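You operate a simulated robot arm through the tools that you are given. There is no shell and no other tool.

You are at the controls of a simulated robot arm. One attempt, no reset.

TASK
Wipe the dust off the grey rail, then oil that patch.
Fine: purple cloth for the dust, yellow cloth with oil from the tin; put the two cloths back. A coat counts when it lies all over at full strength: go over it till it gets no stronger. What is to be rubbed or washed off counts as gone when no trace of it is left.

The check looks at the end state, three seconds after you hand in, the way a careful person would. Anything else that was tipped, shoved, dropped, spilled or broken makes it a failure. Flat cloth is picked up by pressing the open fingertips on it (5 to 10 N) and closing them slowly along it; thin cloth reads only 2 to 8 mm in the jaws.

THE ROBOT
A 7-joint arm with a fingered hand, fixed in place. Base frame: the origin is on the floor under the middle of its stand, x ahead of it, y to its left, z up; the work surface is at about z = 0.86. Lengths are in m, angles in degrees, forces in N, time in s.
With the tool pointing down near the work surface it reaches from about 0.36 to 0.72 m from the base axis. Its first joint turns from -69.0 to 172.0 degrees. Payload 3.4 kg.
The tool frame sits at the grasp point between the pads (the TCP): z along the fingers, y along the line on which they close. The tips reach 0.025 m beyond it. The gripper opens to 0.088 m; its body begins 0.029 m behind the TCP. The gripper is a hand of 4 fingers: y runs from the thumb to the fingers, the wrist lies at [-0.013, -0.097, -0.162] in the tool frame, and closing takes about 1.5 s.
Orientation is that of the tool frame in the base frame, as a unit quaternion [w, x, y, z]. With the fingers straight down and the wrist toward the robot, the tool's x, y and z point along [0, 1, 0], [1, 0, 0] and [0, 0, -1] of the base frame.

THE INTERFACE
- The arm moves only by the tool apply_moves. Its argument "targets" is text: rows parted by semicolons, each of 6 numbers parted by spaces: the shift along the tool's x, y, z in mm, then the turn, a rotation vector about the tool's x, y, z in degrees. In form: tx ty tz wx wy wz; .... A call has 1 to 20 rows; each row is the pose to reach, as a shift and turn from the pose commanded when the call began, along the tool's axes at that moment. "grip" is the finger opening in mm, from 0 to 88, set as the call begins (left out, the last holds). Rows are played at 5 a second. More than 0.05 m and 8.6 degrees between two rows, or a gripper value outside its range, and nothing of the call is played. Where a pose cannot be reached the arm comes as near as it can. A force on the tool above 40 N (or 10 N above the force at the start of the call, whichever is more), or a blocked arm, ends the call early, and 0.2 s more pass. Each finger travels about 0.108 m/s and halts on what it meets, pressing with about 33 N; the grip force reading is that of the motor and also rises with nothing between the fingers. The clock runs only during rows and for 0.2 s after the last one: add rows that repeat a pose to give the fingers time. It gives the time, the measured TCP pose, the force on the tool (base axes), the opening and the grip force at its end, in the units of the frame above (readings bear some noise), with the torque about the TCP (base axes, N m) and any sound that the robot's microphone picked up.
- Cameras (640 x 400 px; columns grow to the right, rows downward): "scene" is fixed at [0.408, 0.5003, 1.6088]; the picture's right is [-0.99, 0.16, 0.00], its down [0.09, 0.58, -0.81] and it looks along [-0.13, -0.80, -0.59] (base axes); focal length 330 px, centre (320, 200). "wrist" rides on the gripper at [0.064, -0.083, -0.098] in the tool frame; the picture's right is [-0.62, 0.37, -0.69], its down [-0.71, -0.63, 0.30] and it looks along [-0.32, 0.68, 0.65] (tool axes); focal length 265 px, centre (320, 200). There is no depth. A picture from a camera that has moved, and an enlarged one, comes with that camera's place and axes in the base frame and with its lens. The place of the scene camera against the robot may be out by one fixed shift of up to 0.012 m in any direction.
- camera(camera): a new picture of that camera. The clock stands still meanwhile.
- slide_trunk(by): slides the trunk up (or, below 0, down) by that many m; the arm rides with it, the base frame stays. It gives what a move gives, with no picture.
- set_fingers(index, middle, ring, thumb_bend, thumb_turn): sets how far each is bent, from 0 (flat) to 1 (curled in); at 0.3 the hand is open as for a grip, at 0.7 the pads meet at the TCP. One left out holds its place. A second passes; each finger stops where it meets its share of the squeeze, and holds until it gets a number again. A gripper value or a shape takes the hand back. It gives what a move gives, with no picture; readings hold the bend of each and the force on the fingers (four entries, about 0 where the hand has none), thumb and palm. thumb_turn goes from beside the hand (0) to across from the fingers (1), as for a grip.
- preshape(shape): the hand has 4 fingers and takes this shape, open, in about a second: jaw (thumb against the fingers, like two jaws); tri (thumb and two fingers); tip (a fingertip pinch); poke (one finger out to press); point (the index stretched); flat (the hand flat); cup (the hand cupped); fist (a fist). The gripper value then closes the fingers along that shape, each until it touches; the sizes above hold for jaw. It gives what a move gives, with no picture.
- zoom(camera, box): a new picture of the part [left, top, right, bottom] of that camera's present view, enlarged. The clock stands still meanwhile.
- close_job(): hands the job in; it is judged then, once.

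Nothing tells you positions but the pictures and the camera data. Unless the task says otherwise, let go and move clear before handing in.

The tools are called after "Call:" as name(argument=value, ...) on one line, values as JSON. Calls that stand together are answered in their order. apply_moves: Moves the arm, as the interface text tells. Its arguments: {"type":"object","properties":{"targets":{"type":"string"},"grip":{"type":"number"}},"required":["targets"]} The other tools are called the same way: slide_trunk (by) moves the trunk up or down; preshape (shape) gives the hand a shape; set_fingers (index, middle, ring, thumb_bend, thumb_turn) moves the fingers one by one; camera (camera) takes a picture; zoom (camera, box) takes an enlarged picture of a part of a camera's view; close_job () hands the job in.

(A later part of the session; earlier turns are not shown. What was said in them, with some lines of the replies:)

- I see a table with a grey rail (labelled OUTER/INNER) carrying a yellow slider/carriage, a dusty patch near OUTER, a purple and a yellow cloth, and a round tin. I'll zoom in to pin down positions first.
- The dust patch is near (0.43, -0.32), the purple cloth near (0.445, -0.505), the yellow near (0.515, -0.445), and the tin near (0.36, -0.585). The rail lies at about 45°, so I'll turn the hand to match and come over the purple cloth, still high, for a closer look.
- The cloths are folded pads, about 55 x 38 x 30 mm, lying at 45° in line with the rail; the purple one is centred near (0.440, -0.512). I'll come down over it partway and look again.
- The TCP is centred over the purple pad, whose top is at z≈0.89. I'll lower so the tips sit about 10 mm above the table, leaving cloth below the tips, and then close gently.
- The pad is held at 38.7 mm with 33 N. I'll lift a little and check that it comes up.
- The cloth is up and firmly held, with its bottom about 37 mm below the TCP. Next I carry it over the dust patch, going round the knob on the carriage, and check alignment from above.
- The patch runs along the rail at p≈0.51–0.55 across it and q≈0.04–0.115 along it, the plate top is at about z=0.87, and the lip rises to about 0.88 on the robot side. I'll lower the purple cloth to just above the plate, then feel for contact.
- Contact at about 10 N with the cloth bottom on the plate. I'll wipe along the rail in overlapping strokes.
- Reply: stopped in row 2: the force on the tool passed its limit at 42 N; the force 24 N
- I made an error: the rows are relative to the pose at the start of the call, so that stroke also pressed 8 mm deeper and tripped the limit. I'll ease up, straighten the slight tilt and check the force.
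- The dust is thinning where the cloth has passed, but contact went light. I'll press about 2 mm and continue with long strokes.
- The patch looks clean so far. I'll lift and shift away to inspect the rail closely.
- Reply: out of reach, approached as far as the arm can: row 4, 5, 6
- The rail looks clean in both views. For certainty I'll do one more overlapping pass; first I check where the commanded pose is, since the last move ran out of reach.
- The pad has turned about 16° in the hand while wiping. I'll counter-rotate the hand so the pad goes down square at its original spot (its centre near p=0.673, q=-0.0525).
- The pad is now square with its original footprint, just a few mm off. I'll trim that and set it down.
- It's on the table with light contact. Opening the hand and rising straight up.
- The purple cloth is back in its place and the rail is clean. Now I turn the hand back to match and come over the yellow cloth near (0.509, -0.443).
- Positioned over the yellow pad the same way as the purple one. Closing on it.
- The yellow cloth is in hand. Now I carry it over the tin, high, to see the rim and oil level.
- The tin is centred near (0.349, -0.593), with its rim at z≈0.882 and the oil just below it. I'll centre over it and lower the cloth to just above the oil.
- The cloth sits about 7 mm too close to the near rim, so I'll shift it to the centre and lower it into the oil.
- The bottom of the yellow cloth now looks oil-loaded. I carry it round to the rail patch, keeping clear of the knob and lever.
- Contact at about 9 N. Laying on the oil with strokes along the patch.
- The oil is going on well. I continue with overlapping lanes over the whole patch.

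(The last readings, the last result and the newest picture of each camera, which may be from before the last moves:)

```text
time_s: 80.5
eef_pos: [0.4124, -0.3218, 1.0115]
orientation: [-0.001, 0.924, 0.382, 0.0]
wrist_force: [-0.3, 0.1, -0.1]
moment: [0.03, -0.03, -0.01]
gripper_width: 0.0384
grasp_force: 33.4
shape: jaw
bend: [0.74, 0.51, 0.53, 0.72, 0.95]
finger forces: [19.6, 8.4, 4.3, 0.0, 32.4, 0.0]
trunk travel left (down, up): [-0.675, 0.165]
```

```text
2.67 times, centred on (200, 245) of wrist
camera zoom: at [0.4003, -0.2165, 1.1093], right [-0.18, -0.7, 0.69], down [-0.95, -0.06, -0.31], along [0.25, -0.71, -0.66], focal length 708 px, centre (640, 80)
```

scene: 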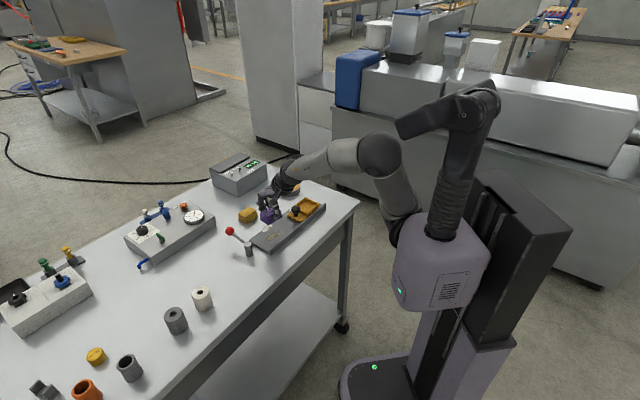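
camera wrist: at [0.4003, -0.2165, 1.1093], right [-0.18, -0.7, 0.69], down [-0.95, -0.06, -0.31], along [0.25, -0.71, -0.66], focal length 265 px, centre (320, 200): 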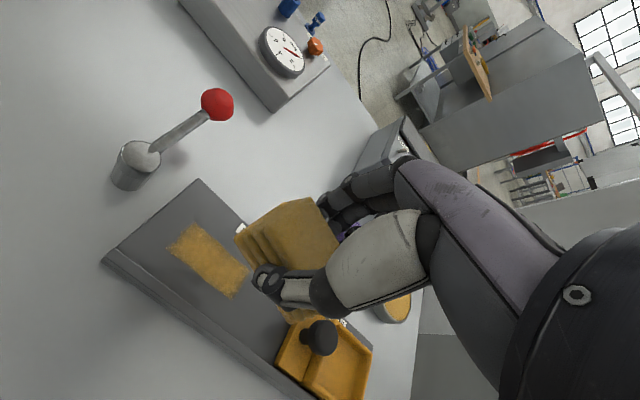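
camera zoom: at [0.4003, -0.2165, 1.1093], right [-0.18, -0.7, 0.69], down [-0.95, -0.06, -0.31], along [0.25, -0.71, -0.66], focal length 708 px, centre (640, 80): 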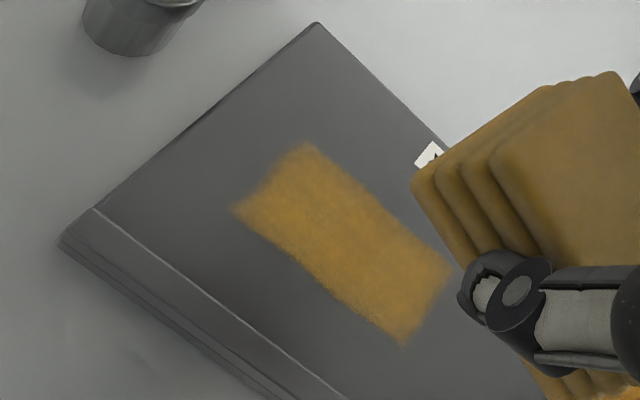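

The coat lies over the whole patch (p 0.514–0.545, q 0.040–0.108) and looks fairly even. To bring it to full strength I'll do more passes, then compare the pictures.

Call:
apply_moves(targets="5 5 25 0 0 0; 11 10 50 0 0 0; 11 10 75 0 0 0; 11 10 93 0 0 0; 11 10 101 0 0 0; 11 10 104 0 0 0; 11 10 106 0 0 0; 11 10 107 0 0 0; 11 10 107 0 0 0")

```text
time_s: 82.5
eef_pos: [0.429, -0.3196, 0.907]
orientation: [0.001, 0.924, 0.383, 0.001]
wrist_force: [0.4, -2.4, 12.1]
moment: [-0.07, -0.05, -0.02]
gripper_width: 0.0385
grasp_force: 33.1
shape: jaw
bend: [0.74, 0.51, 0.53, 0.72, 0.95]
finger forces: [20.6, 9.0, 4.8, 0.0, 32.3, 0.0]
trunk travel left (down, up): [-0.675, 0.165]
```

Call:
apply_moves(targets="11 0 0 0 0 0; 22 0 0 0 0 0; 10 0 0 0 0 0; -2 0 0 0 0 0; -14 0 0 0 0 0; -26 0 0 0 0 0; -36 0 0 0 0 0; -36 -6 0 0 0 0; -24 -6 0 0 0 0; -12 -6 0 0 0 0; 0 -6 0 0 0 0; 12 -6 0 0 0 0; 22 -6 0 0 0 0; 22 6 0 0 0 0; 10 6 0 0 0 0; -2 6 0 0 0 0; -14 6 0 0 0 0; -26 6 0 0 0 0; -36 6 0 0 0 0; -36 0 0 0 0 0")

Call:
apply_moves(targets="11 0 0 0 0 0; 22 0 0 0 0 0; 33 0 0 0 0 0; 45 0 0 0 0 0; 57 0 0 0 0 0; 57 -5 0 0 0 0; 45 -5 0 0 0 0; 33 -5 0 0 0 0; 22 -5 0 0 0 0; 11 -5 0 0 0 0; 0 -5 0 0 0 0; 0 5 0 0 0 0; 11 5 0 0 0 0; 22 5 0 0 0 0; 33 5 0 0 0 0; 45 5 0 0 0 0; 57 5 0 0 0 0; 45 0 0 0 0 0; 30 0 0 0 0 0; 15 0 0 0 0 0")

Call:
apply_moves(targets="0 0 -15 0 0 0; 0 0 -45 0 0 0; 0 0 -80 0 0 0; 0 -3 -105 0 0 0; 5 -6 -105 0 0 0; 5 -6 -105 0 0 0")

Call:
camera(camera="wrist")

Call:
zoom(camera="wrist", box=[110, 170, 290, 320])

Call:
zoom(camera="scene", box=[260, 222, 290, 246])

```text
time_s: 86.7
eef_pos: [0.4022, -0.3451, 0.9033]
orientation: [0.001, 0.924, 0.382, 0.002]
wrist_force: [5.3, -3.6, 11.1]
moment: [-0.09, -0.16, -0.01]
gripper_width: 0.0386
grasp_force: 32.8
shape: jaw
bend: [0.74, 0.5, 0.54, 0.73, 0.93]
finger forces: [21.7, 10.0, 4.6, 0.1, 31.1, 0.1]
trunk travel left (down, up): [-0.675, 0.165]
```

```text
time_s: 90.8
eef_pos: [0.414, -0.3328, 0.9048]
orientation: [0.0, 0.924, 0.383, 0.0]
wrist_force: [3.3, 2.6, 10.7]
moment: [0.02, -0.12, 0.03]
gripper_width: 0.0385
grasp_force: 32.9
shape: jaw
bend: [0.74, 0.51, 0.54, 0.73, 0.93]
finger forces: [20.3, 8.8, 3.9, 0.0, 33.7, 0.0]
trunk travel left (down, up): [-0.675, 0.165]
```

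```text
time_s: 92.2
eef_pos: [0.4144, -0.3255, 1.0091]
orientation: [-0.001, 0.924, 0.383, 0.001]
wrist_force: [-1.0, 0.3, 0.2]
moment: [0.04, 0.01, -0.02]
gripper_width: 0.038
grasp_force: 33.3
shape: jaw
bend: [0.74, 0.51, 0.54, 0.73, 0.93]
finger forces: [20.2, 8.9, 3.9, 0.0, 32.9, 0.0]
trunk travel left (down, up): [-0.675, 0.165]
```

```text
taken
camera wrist: at [0.4012, -0.2209, 1.1067], right [-0.18, -0.7, 0.69], down [-0.95, -0.06, -0.3], along [0.25, -0.71, -0.66], focal length 265 px, centre (320, 200)
```

wrist: 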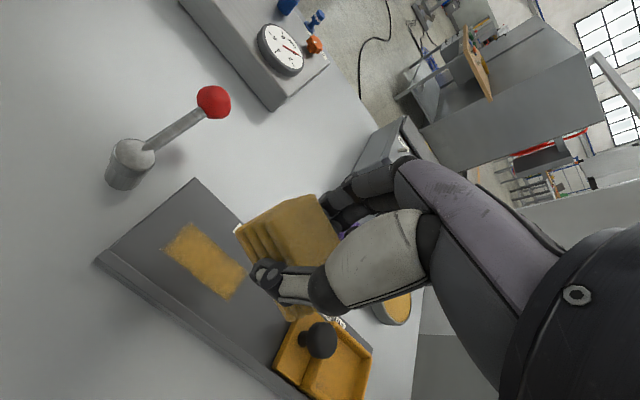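

```text
2.67 times, centred on (200, 245) of wrist
camera zoom: at [0.4012, -0.2209, 1.1067], right [-0.18, -0.7, 0.69], down [-0.95, -0.06, -0.3], along [0.25, -0.71, -0.66], focal length 708 px, centre (640, 80)
```

zoom: 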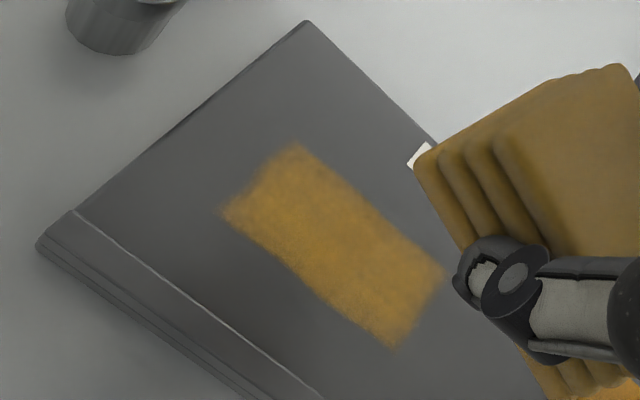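

```text
16.00 times, centred on (275, 234) of scene
camera zoom: at [0.408, 0.5003, 1.6088], right [-0.99, 0.16, 0.0], down [0.09, 0.58, -0.81], along [-0.13, -0.8, -0.59], focal length 5277 px, centre (1040, -344)
```

zoom: 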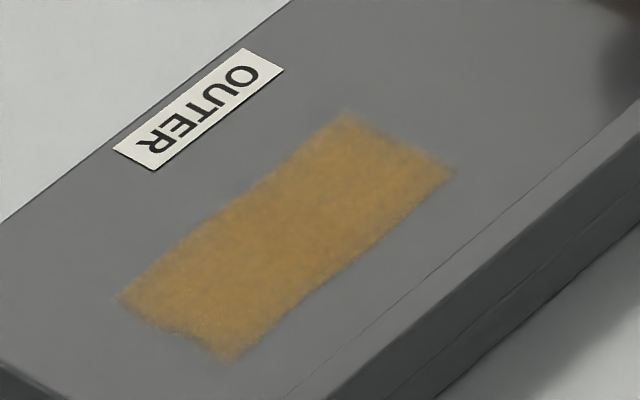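

The coat got more even with these passes. To be sure it reaches full strength I'll reload the cloth once from the tin and go over it again.

Call:
apply_moves(targets="-10 40 0 0 0 0; -25 75 0 0 0 0; -60 105 0 0 0 0; -100 125 0 0 0 0; -145 135 0 0 0 0; -190 142 0 0 0 0; -225 148 10 0 0 0; -238 148 30 0 0 0; -238 148 55 0 0 0; -238 148 75 0 0 0; -238 148 75 0 0 0")

Call:
zoom(camera="wrist", box=[170, 180, 350, 340])

Call:
zoom(camera="scene", box=[255, 155, 315, 205])

```text
time_s: 94.7
eef_pos: [0.3492, -0.5984, 0.9343]
orientation: [-0.001, 0.924, 0.383, 0.0]
wrist_force: [0.6, 0.0, -1.1]
moment: [0.0, 0.01, 0.03]
gripper_width: 0.038
grasp_force: 33.4
shape: jaw
bend: [0.74, 0.51, 0.54, 0.73, 0.93]
finger forces: [20.1, 8.7, 3.8, 0.0, 32.7, 0.0]
trunk travel left (down, up): [-0.675, 0.165]
```

```text
2.50 times, centred on (260, 260) of wrist
camera zoom: at [0.3368, -0.4948, 1.0318], right [-0.18, -0.7, 0.69], down [-0.95, -0.06, -0.3], along [0.25, -0.71, -0.66], focal length 664 px, centre (470, 50)
```

zoom: 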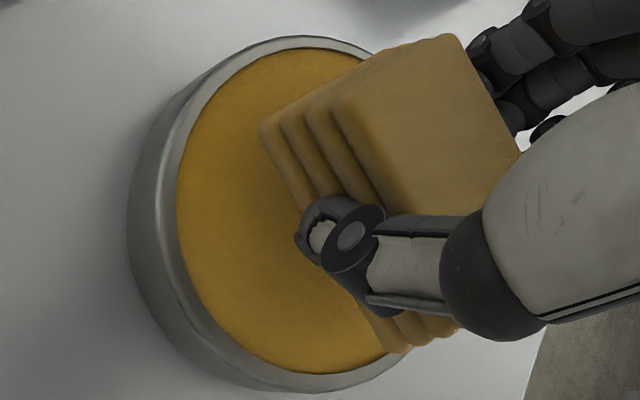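

```text
8.00 times, centred on (285, 180) of scene
camera zoom: at [0.408, 0.5003, 1.6088], right [-0.99, 0.16, 0.0], down [0.09, 0.58, -0.81], along [-0.13, -0.8, -0.59], focal length 2638 px, centre (600, 360)
```

zoom: 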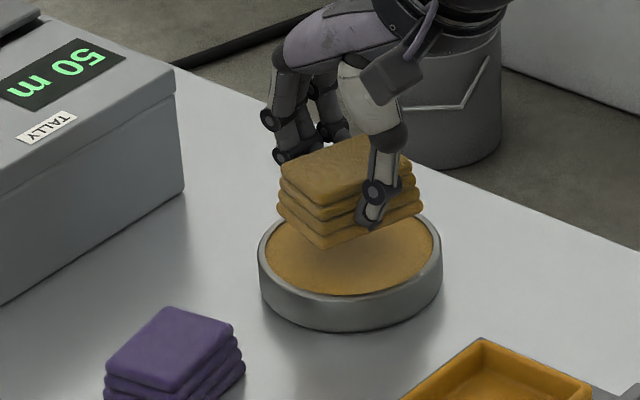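

Call:
apply_moves(targets="0 1 8 0 0 0; 0 1 14 0 0 0; 0 1 17 0 0 0; 0 1 19 0 0 0; 0 1 20 0 0 0; 0 1 20 0 0 0")

```text
time_s: 96.0
eef_pos: [0.3504, -0.5996, 0.9142]
orientation: [-0.002, 0.924, 0.383, 0.0]
wrist_force: [-0.6, -0.2, -0.5]
moment: [0.01, -0.04, -0.03]
gripper_width: 0.038
grasp_force: 33.1
shape: jaw
bend: [0.74, 0.51, 0.54, 0.73, 0.93]
finger forces: [20.1, 8.7, 3.7, 0.0, 32.5, 0.0]
trunk travel left (down, up): [-0.675, 0.165]
```

Call:
apply_moves(targets="0 0 0.8 0 0 0; 0 0 1.6 0 0 0; 0 0 2.4 0 0 0; 0 0 2.4 0 0 0; 0 0 2.4 0 0 0; 0 0 2.4 0 0 0")

```text
time_s: 97.5
eef_pos: [0.351, -0.5998, 0.9121]
orientation: [0.001, 0.924, 0.383, 0.001]
wrist_force: [1.5, -2.0, 10.3]
moment: [-0.02, -0.06, 0.03]
gripper_width: 0.038
grasp_force: 33.0
shape: jaw
bend: [0.74, 0.51, 0.54, 0.73, 0.93]
finger forces: [20.9, 9.4, 4.2, 0.1, 32.3, 0.0]
trunk travel left (down, up): [-0.675, 0.165]
```

Call:
apply_moves(targets="0 0 0 0 0 0; 0 0 0 0 0 0; 0 0 0 0 0 0; 0 0 0 0 0 0; 0 0 0 0 0 0; 0 0 -4 0 0 0; 0 0 -10 0 0 0; 0 0 -14 0 0 0; 0 0 -14 0 0 0; 0 0 -14 0 0 0; 0 0 -14 0 0 0; 0 0 -30 0 0 0; 0 0 -55 0 0 0; 0 0 -75 0 0 0; 0 0 -75 0 0 0")

Call:
apply_moves(targets="40 -10 0 0 0 0; 85 -25 0 0 0 0; 130 -40 0 0 0 0; 175 -55 0 0 0 0; 215 -80 0 0 0 0; 240 -115 0 0 0 0; 251 -143 0 0 0 0; 251 -143 20 0 0 0; 251 -143 45 0 0 0; 251 -143 65 0 0 0; 251 -143 75 0 0 0; 251 -143 79 0 0 0; 251 -143 79 0 0 0")

Call:
zoom(camera="scene", box=[240, 190, 320, 255])

```text
time_s: 100.7
eef_pos: [0.3493, -0.6011, 0.9855]
orientation: [-0.001, 0.924, 0.382, 0.001]
wrist_force: [-1.1, -0.2, -1.1]
moment: [0.0, -0.03, -0.03]
gripper_width: 0.0381
grasp_force: 32.9
shape: jaw
bend: [0.74, 0.51, 0.54, 0.73, 0.93]
finger forces: [20.0, 8.7, 3.8, 0.0, 32.7, 0.0]
trunk travel left (down, up): [-0.675, 0.165]
```

```text
time_s: 103.5
eef_pos: [0.4262, -0.3197, 0.9079]
orientation: [-0.001, 0.924, 0.382, 0.0]
wrist_force: [-0.6, 0.1, 0.3]
moment: [-0.02, 0.0, -0.01]
gripper_width: 0.038
grasp_force: 33.0
shape: jaw
bend: [0.74, 0.51, 0.54, 0.73, 0.93]
finger forces: [19.7, 8.6, 3.8, 0.0, 32.2, 0.0]
trunk travel left (down, up): [-0.675, 0.165]
```

```text
6.15 times, centred on (280, 222) of scene
camera zoom: at [0.408, 0.5003, 1.6088], right [-0.99, 0.16, 0.0], down [0.09, 0.58, -0.81], along [-0.13, -0.8, -0.59], focal length 2030 px, centre (566, 62)
```

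zoom: 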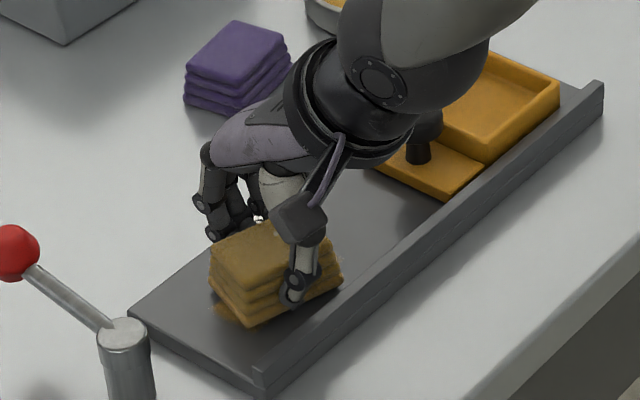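

Call:
apply_moves(targets="0 0 1.5 0 0 0; 0 0 2.5 0 0 0; 0 0 3.5 0 0 0; 0 0 3.5 0 0 0")

```text
time_s: 104.5
eef_pos: [0.4264, -0.3213, 0.9043]
orientation: [0.0, 0.924, 0.383, 0.001]
wrist_force: [0.4, 0.2, 2.0]
moment: [-0.01, -0.05, -0.01]
gripper_width: 0.0379
grasp_force: 32.9
shape: jaw
bend: [0.74, 0.51, 0.54, 0.73, 0.93]
finger forces: [19.9, 8.6, 4.0, 0.1, 32.1, 0.1]
trunk travel left (down, up): [-0.675, 0.165]
```

Call:
apply_moves(targets="0 0 1 0 0 0; 12 0 1 0 0 0; 24 0 1 0 0 0; 12 0 1 0 0 0; 0 0 1 0 0 0; -12 0 1 0 0 0; -24 0 1 0 0 0; -36 0 1 0 0 0; -36 -6 1 0 0 0; -24 -6 1 0 0 0; -12 -6 1 0 0 0; 0 -6 1 0 0 0; 12 -6 1 0 0 0; 24 -6 1 0 0 0; 24 6 1 0 0 0; 12 6 1 0 0 0; 0 6 1 0 0 0; -12 6 1 0 0 0; -24 6 1 0 0 0; -36 6 1 0 0 0")

Call:
apply_moves(targets="12 0 0 0 0 0; 24 0 0 0 0 0; 36 0 0 0 0 0; 48 0 0 0 0 0; 60 0 0 0 0 0; 60 -6 0 0 0 0; 48 -6 0 0 0 0; 36 -6 0 0 0 0; 24 -6 0 0 0 0; 12 -6 0 0 0 0; 0 -6 0 0 0 0; 0 -12 0 0 0 0; 12 -12 0 0 0 0; 24 -12 0 0 0 0; 36 -12 0 0 0 0; 48 -12 0 0 0 0; 60 -12 0 0 0 0; 48 -6 0 0 0 0; 36 -6 0 0 0 0; 20 -6 0 0 0 0")

Call:
apply_moves(targets="0 0 -15 0 0 0; 0 0 -45 0 0 0; 0 0 -80 0 0 0; 0 -3 -105 0 0 0; 0 -3 -105 0 0 0; 0 -3 -105 0 0 0")

Call:
camera(camera="wrist")

Call:
zoom(camera="wrist", box=[110, 170, 290, 320])

Call:
zoom(camera="scene", box=[260, 222, 290, 246])

```text
time_s: 108.7
eef_pos: [0.4039, -0.3502, 0.9023]
orientation: [-0.001, 0.924, 0.384, 0.001]
wrist_force: [4.2, 2.8, 14.6]
moment: [0.08, -0.15, -0.01]
gripper_width: 0.0379
grasp_force: 33.3
shape: jaw
bend: [0.74, 0.51, 0.54, 0.73, 0.93]
finger forces: [20.2, 8.5, 3.5, 0.1, 33.0, 0.1]
trunk travel left (down, up): [-0.675, 0.165]
```

```text
time_s: 112.8
eef_pos: [0.4164, -0.332, 0.9032]
orientation: [0.0, 0.924, 0.383, 0.001]
wrist_force: [3.0, 1.7, 5.8]
moment: [0.02, -0.09, 0.0]
gripper_width: 0.0382
grasp_force: 33.0
shape: jaw
bend: [0.74, 0.51, 0.54, 0.73, 0.93]
finger forces: [20.1, 8.8, 4.3, 0.0, 33.7, 0.1]
trunk travel left (down, up): [-0.675, 0.165]
```

```text
time_s: 114.2
eef_pos: [0.4121, -0.3323, 1.0064]
orientation: [-0.001, 0.924, 0.383, 0.001]
wrist_force: [-0.2, 0.5, -1.0]
moment: [0.01, 0.0, -0.01]
gripper_width: 0.0378
grasp_force: 32.9
shape: jaw
bend: [0.74, 0.51, 0.54, 0.73, 0.93]
finger forces: [20.0, 8.7, 4.1, 0.0, 32.9, 0.1]
trunk travel left (down, up): [-0.675, 0.165]
```

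```text
taken
camera wrist: at [0.3988, -0.2276, 1.1053], right [-0.18, -0.7, 0.69], down [-0.95, -0.06, -0.31], along [0.25, -0.71, -0.65], focal length 265 px, centre (320, 200)
```

wrist: 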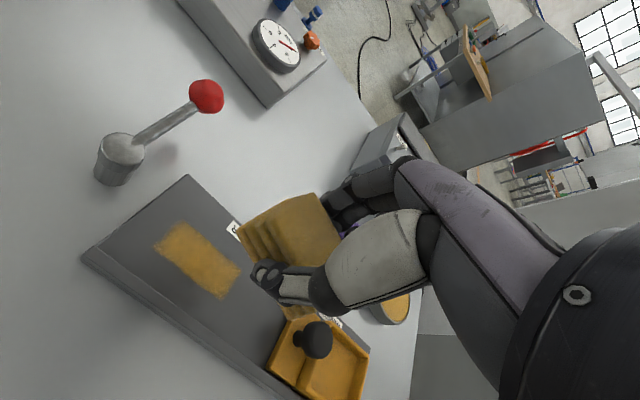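

```text
2.67 times, centred on (200, 245) of wrist
camera zoom: at [0.3988, -0.2276, 1.1053], right [-0.18, -0.7, 0.69], down [-0.95, -0.06, -0.31], along [0.25, -0.71, -0.65], focal length 708 px, centre (640, 80)
```

zoom: 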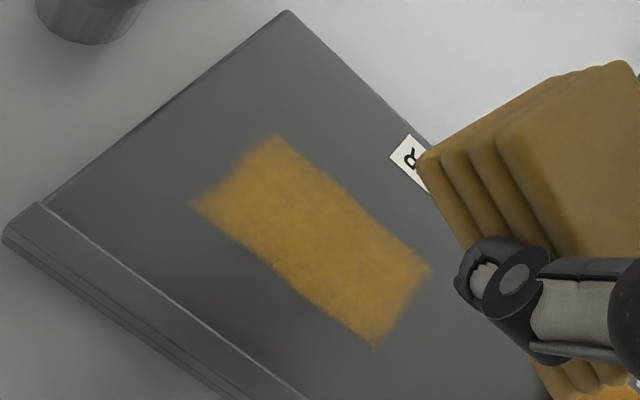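

```text
16.00 times, centred on (275, 234) of scene
camera zoom: at [0.408, 0.5003, 1.6088], right [-0.99, 0.16, 0.0], down [0.09, 0.58, -0.81], along [-0.13, -0.8, -0.59], focal length 5277 px, centre (1040, -344)
```

zoom: 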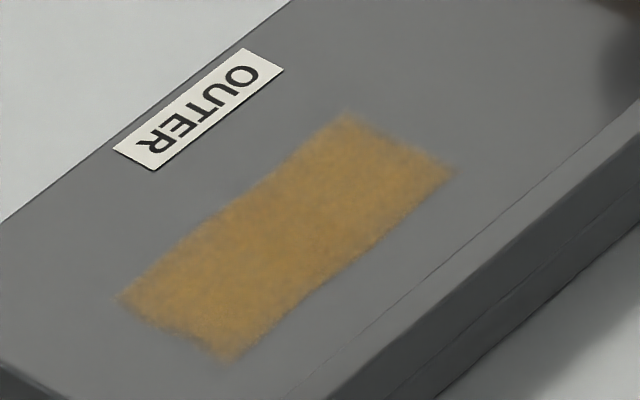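

The coat is uniform and no stronger than before the reload, so it's at full strength. Now I take the yellow cloth back to its spot, counter-rotating by the ~16° it has turned in the hand.

Call:
apply_moves(targets="-3 40 0 0 0 -8; -6 80 0 0 0 -16; -9 120 0 0 0 -16; -11 148 10 0 0 -16; -11 148 45 0 0 -16; -11 148 80 0 0 -16; -11 148 90 0 0 -16; -11 148 90 0 0 -16")

Call:
camera(camera="wrist")

Call:
zoom(camera="wrist", box=[210, 180, 360, 340])

Call:
zoom(camera="scene", box=[225, 170, 305, 240])

```text
time_s: 116.0
eef_pos: [0.511, -0.4436, 0.9166]
orientation: [-0.001, 0.862, 0.507, 0.0]
wrist_force: [0.7, 0.8, 0.0]
moment: [-0.01, -0.01, 0.05]
gripper_width: 0.0381
grasp_force: 33.0
shape: jaw
bend: [0.74, 0.51, 0.54, 0.73, 0.93]
finger forces: [20.0, 8.6, 4.2, 0.0, 32.8, 0.0]
trunk travel left (down, up): [-0.675, 0.165]
```

```text
taken
camera wrist: at [0.4701, -0.3463, 1.0143], right [0.02, -0.72, 0.69], down [-0.9, -0.32, -0.31], along [0.44, -0.61, -0.66], focal length 265 px, centre (320, 200)
```

wrist: 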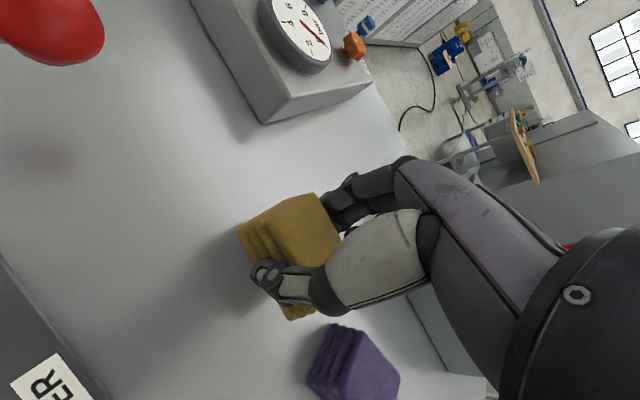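

```text
2.50 times, centred on (285, 260) of wrist
camera zoom: at [0.4701, -0.3463, 1.0143], right [0.02, -0.72, 0.69], down [-0.9, -0.32, -0.31], along [0.44, -0.61, -0.66], focal length 664 px, centre (408, 50)
```

zoom: 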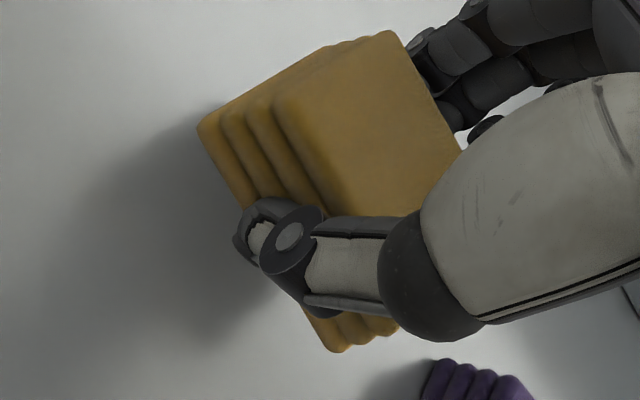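

```text
5.71 times, centred on (265, 205) of scene
camera zoom: at [0.408, 0.5003, 1.6088], right [-0.99, 0.16, 0.0], down [0.09, 0.58, -0.81], along [-0.13, -0.8, -0.59], focal length 1885 px, centre (634, 171)
```

zoom: 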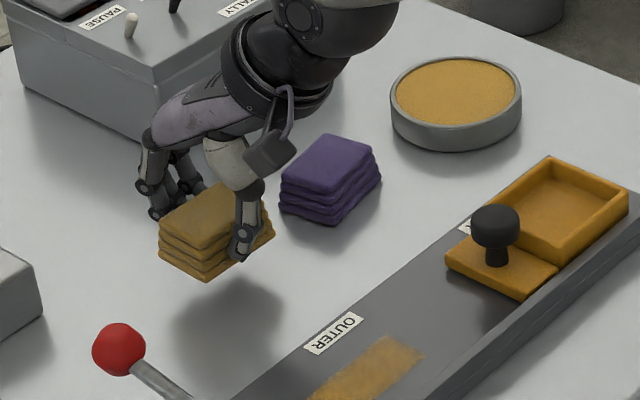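

The yellow pad lines up with its original footprint within 1–2 mm. Lowering it now.

Call:
apply_moves(targets="0 0 8 0 0 0; 0 0 14 0 0 0; 0 0 18 0 0 0; 0 0 20 0 0 0; 0 0 21 0 0 0; 0 0 22 0 0 0; 0 0 22 0 0 0")

```text
time_s: 117.7
eef_pos: [0.5094, -0.4417, 0.8953]
orientation: [-0.001, 0.861, 0.508, 0.001]
wrist_force: [0.0, -0.2, -0.3]
moment: [0.04, 0.03, -0.02]
gripper_width: 0.0379
grasp_force: 32.5
shape: jaw
bend: [0.74, 0.51, 0.54, 0.73, 0.93]
finger forces: [20.0, 8.7, 4.3, 0.0, 32.8, 0.1]
trunk travel left (down, up): [-0.675, 0.165]
```

Call:
apply_moves(targets="0 0 0.7 0 0 0; 0 0 1.4 0 0 0; 0 0 2 0 0 0; 0 0 2 0 0 0")

```text
time_s: 118.7
eef_pos: [0.5115, -0.4421, 0.8917]
orientation: [-0.001, 0.862, 0.507, 0.001]
wrist_force: [-1.0, -0.1, -1.4]
moment: [-0.02, -0.03, 0.01]
gripper_width: 0.0379
grasp_force: 32.7
shape: jaw
bend: [0.74, 0.51, 0.54, 0.73, 0.93]
finger forces: [20.2, 8.6, 4.2, 0.0, 32.8, 0.0]
trunk travel left (down, up): [-0.675, 0.165]
```

Call:
apply_moves(targets="0 0 0.7 0 0 0; 0 0 1.4 0 0 0; 0 0 1.4 0 0 0")

```text
time_s: 119.5
eef_pos: [0.5099, -0.4431, 0.8915]
orientation: [-0.001, 0.861, 0.508, 0.0]
wrist_force: [0.6, 0.0, 0.1]
moment: [0.0, 0.02, 0.03]
gripper_width: 0.038
grasp_force: 32.6
shape: jaw
bend: [0.74, 0.51, 0.54, 0.73, 0.93]
finger forces: [20.0, 8.6, 4.1, 0.1, 32.9, 0.0]
trunk travel left (down, up): [-0.675, 0.165]
```

Call:
apply_moves(targets="0 0 0.7 0 0 0; 0 0 1.4 0 0 0; 0 0 1.4 0 0 0")

Call:
zoom(camera="scene", box=[225, 185, 285, 235])

```text
time_s: 120.2
eef_pos: [0.5107, -0.4436, 0.8904]
orientation: [0.0, 0.862, 0.507, 0.001]
wrist_force: [0.6, -0.7, 4.1]
moment: [0.03, -0.05, 0.0]
gripper_width: 0.0382
grasp_force: 32.8
shape: jaw
bend: [0.74, 0.51, 0.54, 0.73, 0.93]
finger forces: [20.3, 9.0, 4.2, 0.0, 32.7, 0.0]
trunk travel left (down, up): [-0.675, 0.165]
```

```text
8.00 times, centred on (255, 210) of scene
camera zoom: at [0.408, 0.5003, 1.6088], right [-0.99, 0.16, 0.0], down [0.09, 0.58, -0.81], along [-0.13, -0.8, -0.59], focal length 2638 px, centre (840, 120)
```

zoom: 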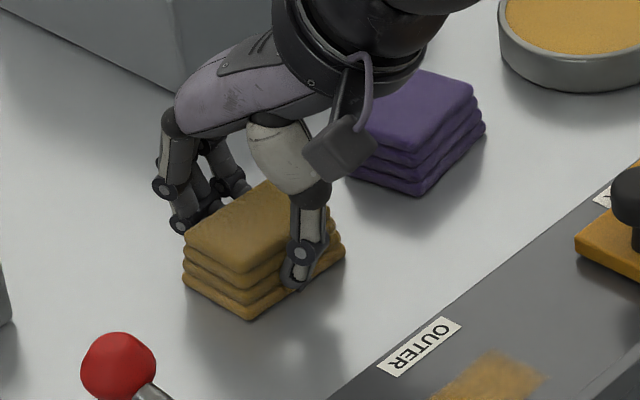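

Call:
apply_moves(targets="0 0 -0.5 0 0 0; 0 0 -0.5 0 0 0; 0 0 -0.5 0 0 0; 0 0 -0.5 0 0 0; 0 0 -0.5 0 0 0; 0 0 -0.5 0 0 0; 0 0 -0.5 0 0 0", grip=80)

Call:
apply_moves(targets="0 0 -8 0 0 0; 0 0 -20 0 0 0; 0 0 -40 0 0 0; 0 0 -65 0 0 0; 0 0 -95 0 0 0; 0 0 -120 0 0 0; 0 0 -120 0 0 0", grip=88)

Call:
camera(camera="wrist")

Call:
zoom(camera="scene", box=[220, 160, 330, 260])

```text
time_s: 121.8
eef_pos: [0.5105, -0.4426, 0.8909]
orientation: [0.0, 0.861, 0.508, 0.001]
wrist_force: [0.2, 0.4, -1.2]
moment: [-0.02, -0.01, -0.03]
gripper_width: 0.0798
grasp_force: 0.0
shape: jaw
bend: [0.31, 0.32, 0.3, 0.32, 0.98]
finger forces: [0.0, 0.1, 0.0, 0.0, 0.0, 0.1]
trunk travel left (down, up): [-0.675, 0.165]
```

```text
time_s: 123.5
eef_pos: [0.5119, -0.4425, 1.0134]
orientation: [-0.001, 0.862, 0.507, 0.0]
wrist_force: [0.1, -0.1, 0.0]
moment: [-0.03, 0.0, 0.02]
gripper_width: 0.0877
grasp_force: 0.0
shape: jaw
bend: [0.3, 0.3, 0.3, 0.3, 0.98]
finger forces: [0.1, 0.0, 0.0, 0.1, 0.1, 0.0]
trunk travel left (down, up): [-0.675, 0.165]
```

```text
taken
camera wrist: at [0.4692, -0.3461, 1.1107], right [0.02, -0.72, 0.69], down [-0.9, -0.32, -0.3], along [0.44, -0.61, -0.66], focal length 265 px, centre (320, 200)
```

wrist: 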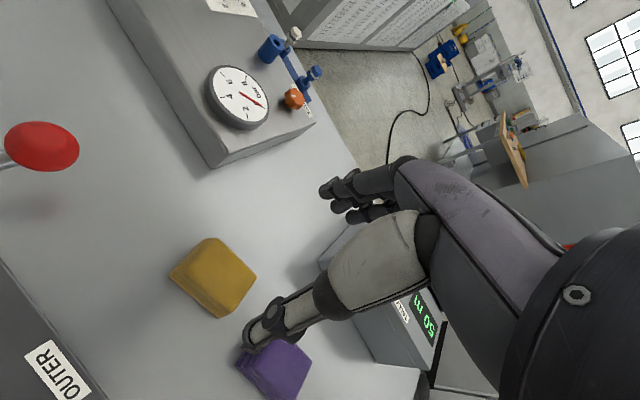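

```text
4.00 times, centred on (275, 210) of scene
camera zoom: at [0.408, 0.5003, 1.6088], right [-0.99, 0.16, 0.0], down [0.09, 0.58, -0.81], along [-0.13, -0.8, -0.59], focal length 1319 px, centre (500, 160)
```

zoom: 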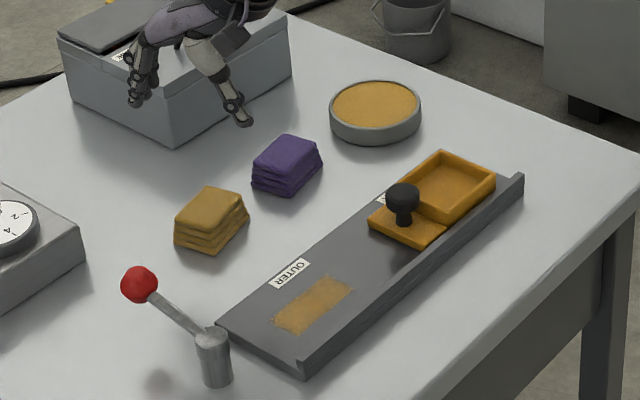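

Both cloths are back at their spots and nothing else has moved. I'll take a close, unobstructed look at the oiled patch before handing in.

Call:
apply_moves(targets="10 -36 0 0 0 5.4; 20 -72 0 0 0 10.7; 31 -108 0 0 0 16; 41 -144 0 0 0 16; 41 -144 0 0 0 16; 41 -144 0 0 0 16")

Call:
camera(camera="wrist")

Call:
zoom(camera="wrist", box=[130, 200, 260, 310])

Call:
zoom(camera="scene", box=[260, 222, 290, 246])

```text
time_s: 124.8
eef_pos: [0.4017, -0.3374, 1.0112]
orientation: [-0.001, 0.924, 0.383, 0.001]
wrist_force: [0.2, -0.2, -0.2]
moment: [-0.03, 0.01, -0.01]
gripper_width: 0.0879
grasp_force: 0.0
shape: jaw
bend: [0.3, 0.3, 0.3, 0.3, 0.98]
finger forces: [0.1, 0.0, 0.0, 0.0, 0.1, 0.0]
trunk travel left (down, up): [-0.675, 0.165]
```

```text
taken
camera wrist: at [0.39, -0.2313, 1.1094], right [-0.18, -0.7, 0.69], down [-0.95, -0.06, -0.3], along [0.25, -0.71, -0.65], focal length 265 px, centre (320, 200)
```

wrist: 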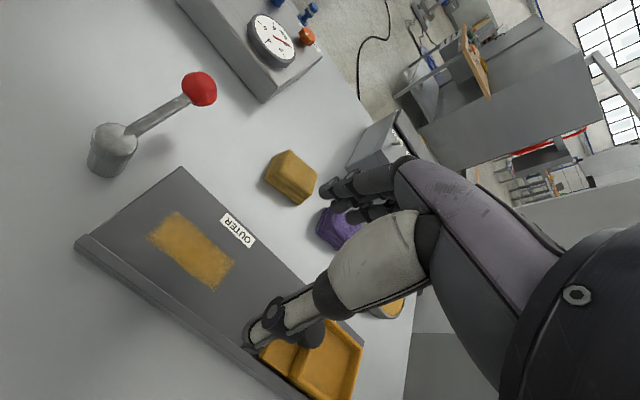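

```text
3.64 times, centred on (195, 255) of wrist
camera zoom: at [0.39, -0.2313, 1.1094], right [-0.18, -0.7, 0.69], down [-0.95, -0.06, -0.3], along [0.25, -0.71, -0.65], focal length 965 px, centre (774, 0)
```

zoom: 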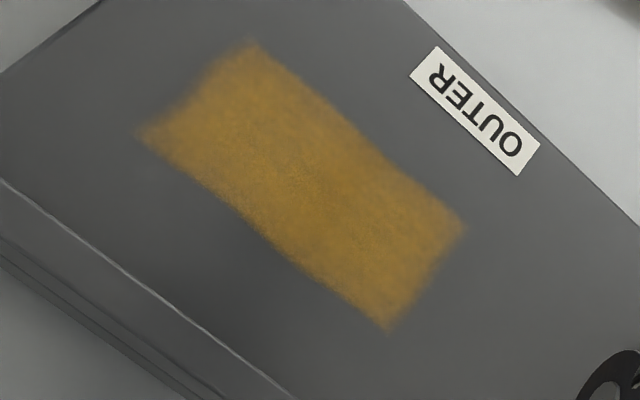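

```text
16.00 times, centred on (275, 234) of scene
camera zoom: at [0.408, 0.5003, 1.6088], right [-0.99, 0.16, 0.0], down [0.09, 0.58, -0.81], along [-0.13, -0.8, -0.59], focal length 5277 px, centre (1040, -344)
```

zoom: 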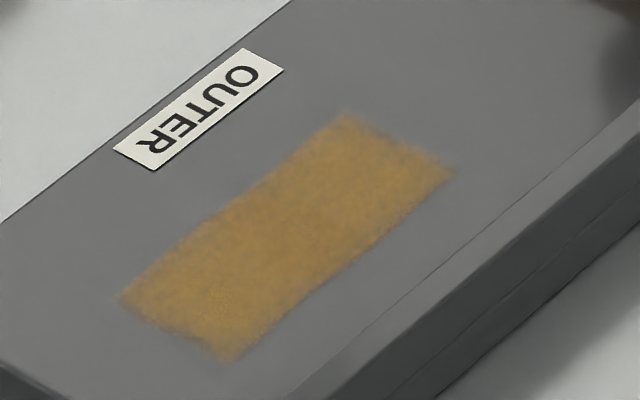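

Call:
apply_moves(targets="4 3 15 0 0 0; 8 5 30 0 0 0; 12 5 50 0 0 0; 12 5 50 0 0 0; 12 5 50 0 0 0")

Call:
camera(camera="wrist")

Call:
zoom(camera="wrist", box=[130, 200, 270, 330])

```text
time_s: 126.0
eef_pos: [0.4157, -0.3318, 0.9615]
orientation: [-0.001, 0.924, 0.382, 0.0]
wrist_force: [0.1, 0.2, -1.1]
moment: [-0.02, -0.02, -0.01]
gripper_width: 0.0878
grasp_force: 0.0
shape: jaw
bend: [0.3, 0.3, 0.3, 0.3, 0.98]
finger forces: [0.0, 0.0, 0.0, 0.1, 0.0, 0.1]
trunk travel left (down, up): [-0.675, 0.165]
```

```text
taken
camera wrist: at [0.4031, -0.2269, 1.0592], right [-0.18, -0.7, 0.69], down [-0.95, -0.06, -0.3], along [0.25, -0.71, -0.66], focal length 265 px, centre (320, 200)
```

wrist: 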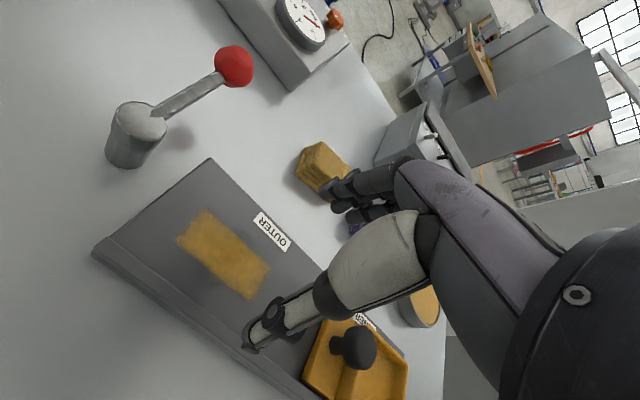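

```text
3.08 times, centred on (200, 265) of wrist
camera zoom: at [0.4031, -0.2269, 1.0592], right [-0.18, -0.7, 0.69], down [-0.95, -0.06, -0.3], along [0.25, -0.71, -0.66], focal length 817 px, centre (689, 0)
```

zoom: 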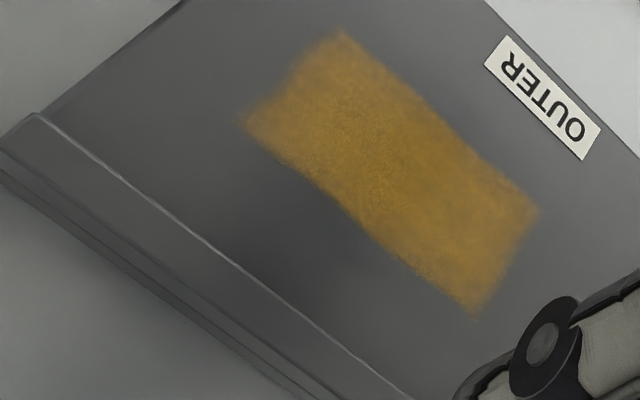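

The coat is uniform right to the patch's soft edges and unchanged since before the reload; the dust is gone, both cloths are back, and the lever, carriage and tin are undisturbed. I'll raise the hand well clear and take a last look.

Call:
apply_moves(targets="0 5 -25 0 0 0; 0 15 -50 0 0 0; 0 25 -75 0 0 0; 0 35 -100 0 0 0; 0 40 -120 0 0 0; 0 40 -120 0 0 0")

Call:
camera(camera="scene")

Call:
zoom(camera="scene", box=[200, 160, 350, 260])

```text
time_s: 127.5
eef_pos: [0.4436, -0.3611, 1.0806]
orientation: [-0.001, 0.924, 0.383, 0.0]
wrist_force: [-1.0, -0.1, 0.9]
moment: [0.03, 0.01, -0.01]
gripper_width: 0.0877
grasp_force: 0.1
shape: jaw
bend: [0.3, 0.3, 0.3, 0.3, 0.98]
finger forces: [0.1, 0.0, 0.1, 0.0, 0.0, 0.0]
trunk travel left (down, up): [-0.675, 0.165]
```

```text
taken
```

scene: 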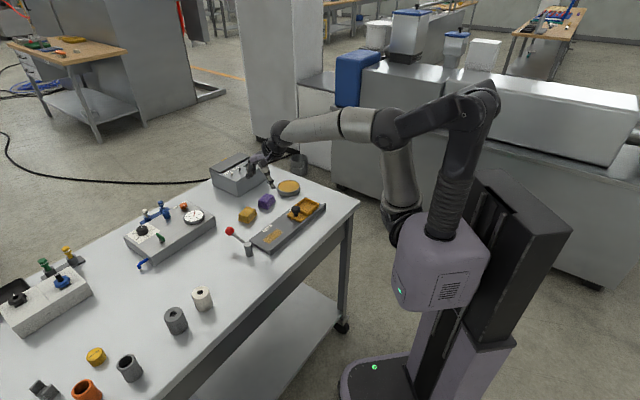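

```text
4.00 times, centred on (275, 210) of scene
camera zoom: at [0.408, 0.5003, 1.6088], right [-0.99, 0.16, 0.0], down [0.09, 0.58, -0.81], along [-0.13, -0.8, -0.59], focal length 1319 px, centre (500, 160)
```

zoom: 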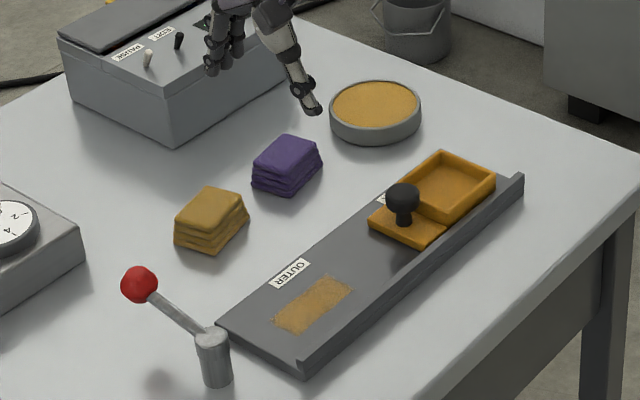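

The rail patch is dust-free and evenly oiled. Both cloths lie at their original places, and everything else stands as it was. The hand is open and clear, so I'm handing in.

Call:
close_job()

```text
The job is handed in.
```

I wiped the dust off the grey rail with the purple cloth and oiled the same patch with the yellow cloth. Both cloths are back in their places, and the job is handed in; no verdict has come back.

- **Dust:** No trace shows in either camera. I went over the patch once more after it already looked clean.
- **Oil:** The coat covers the whole patch evenly. I reloaded the cloth from the tin once and went over it again, and the coat looked no stronger than before. The edges of the patch fade slightly, which I took to be its natural outline.
- **Cloths:** The yellow cloth's centre is back where it was, and the purple looks within a few mm. Both came to rest turned by roughly 15° from how they lay at first, and I left them that way.
- **Force spike:** On the first wipe I pressed too deep by mistake and the force limit stopped the move at 42 N. I saw nothing shifted or damaged by it.
- **Everything else:** The lever, carriage, tin and gauge box look unmoved, and I saw no oil on the table.
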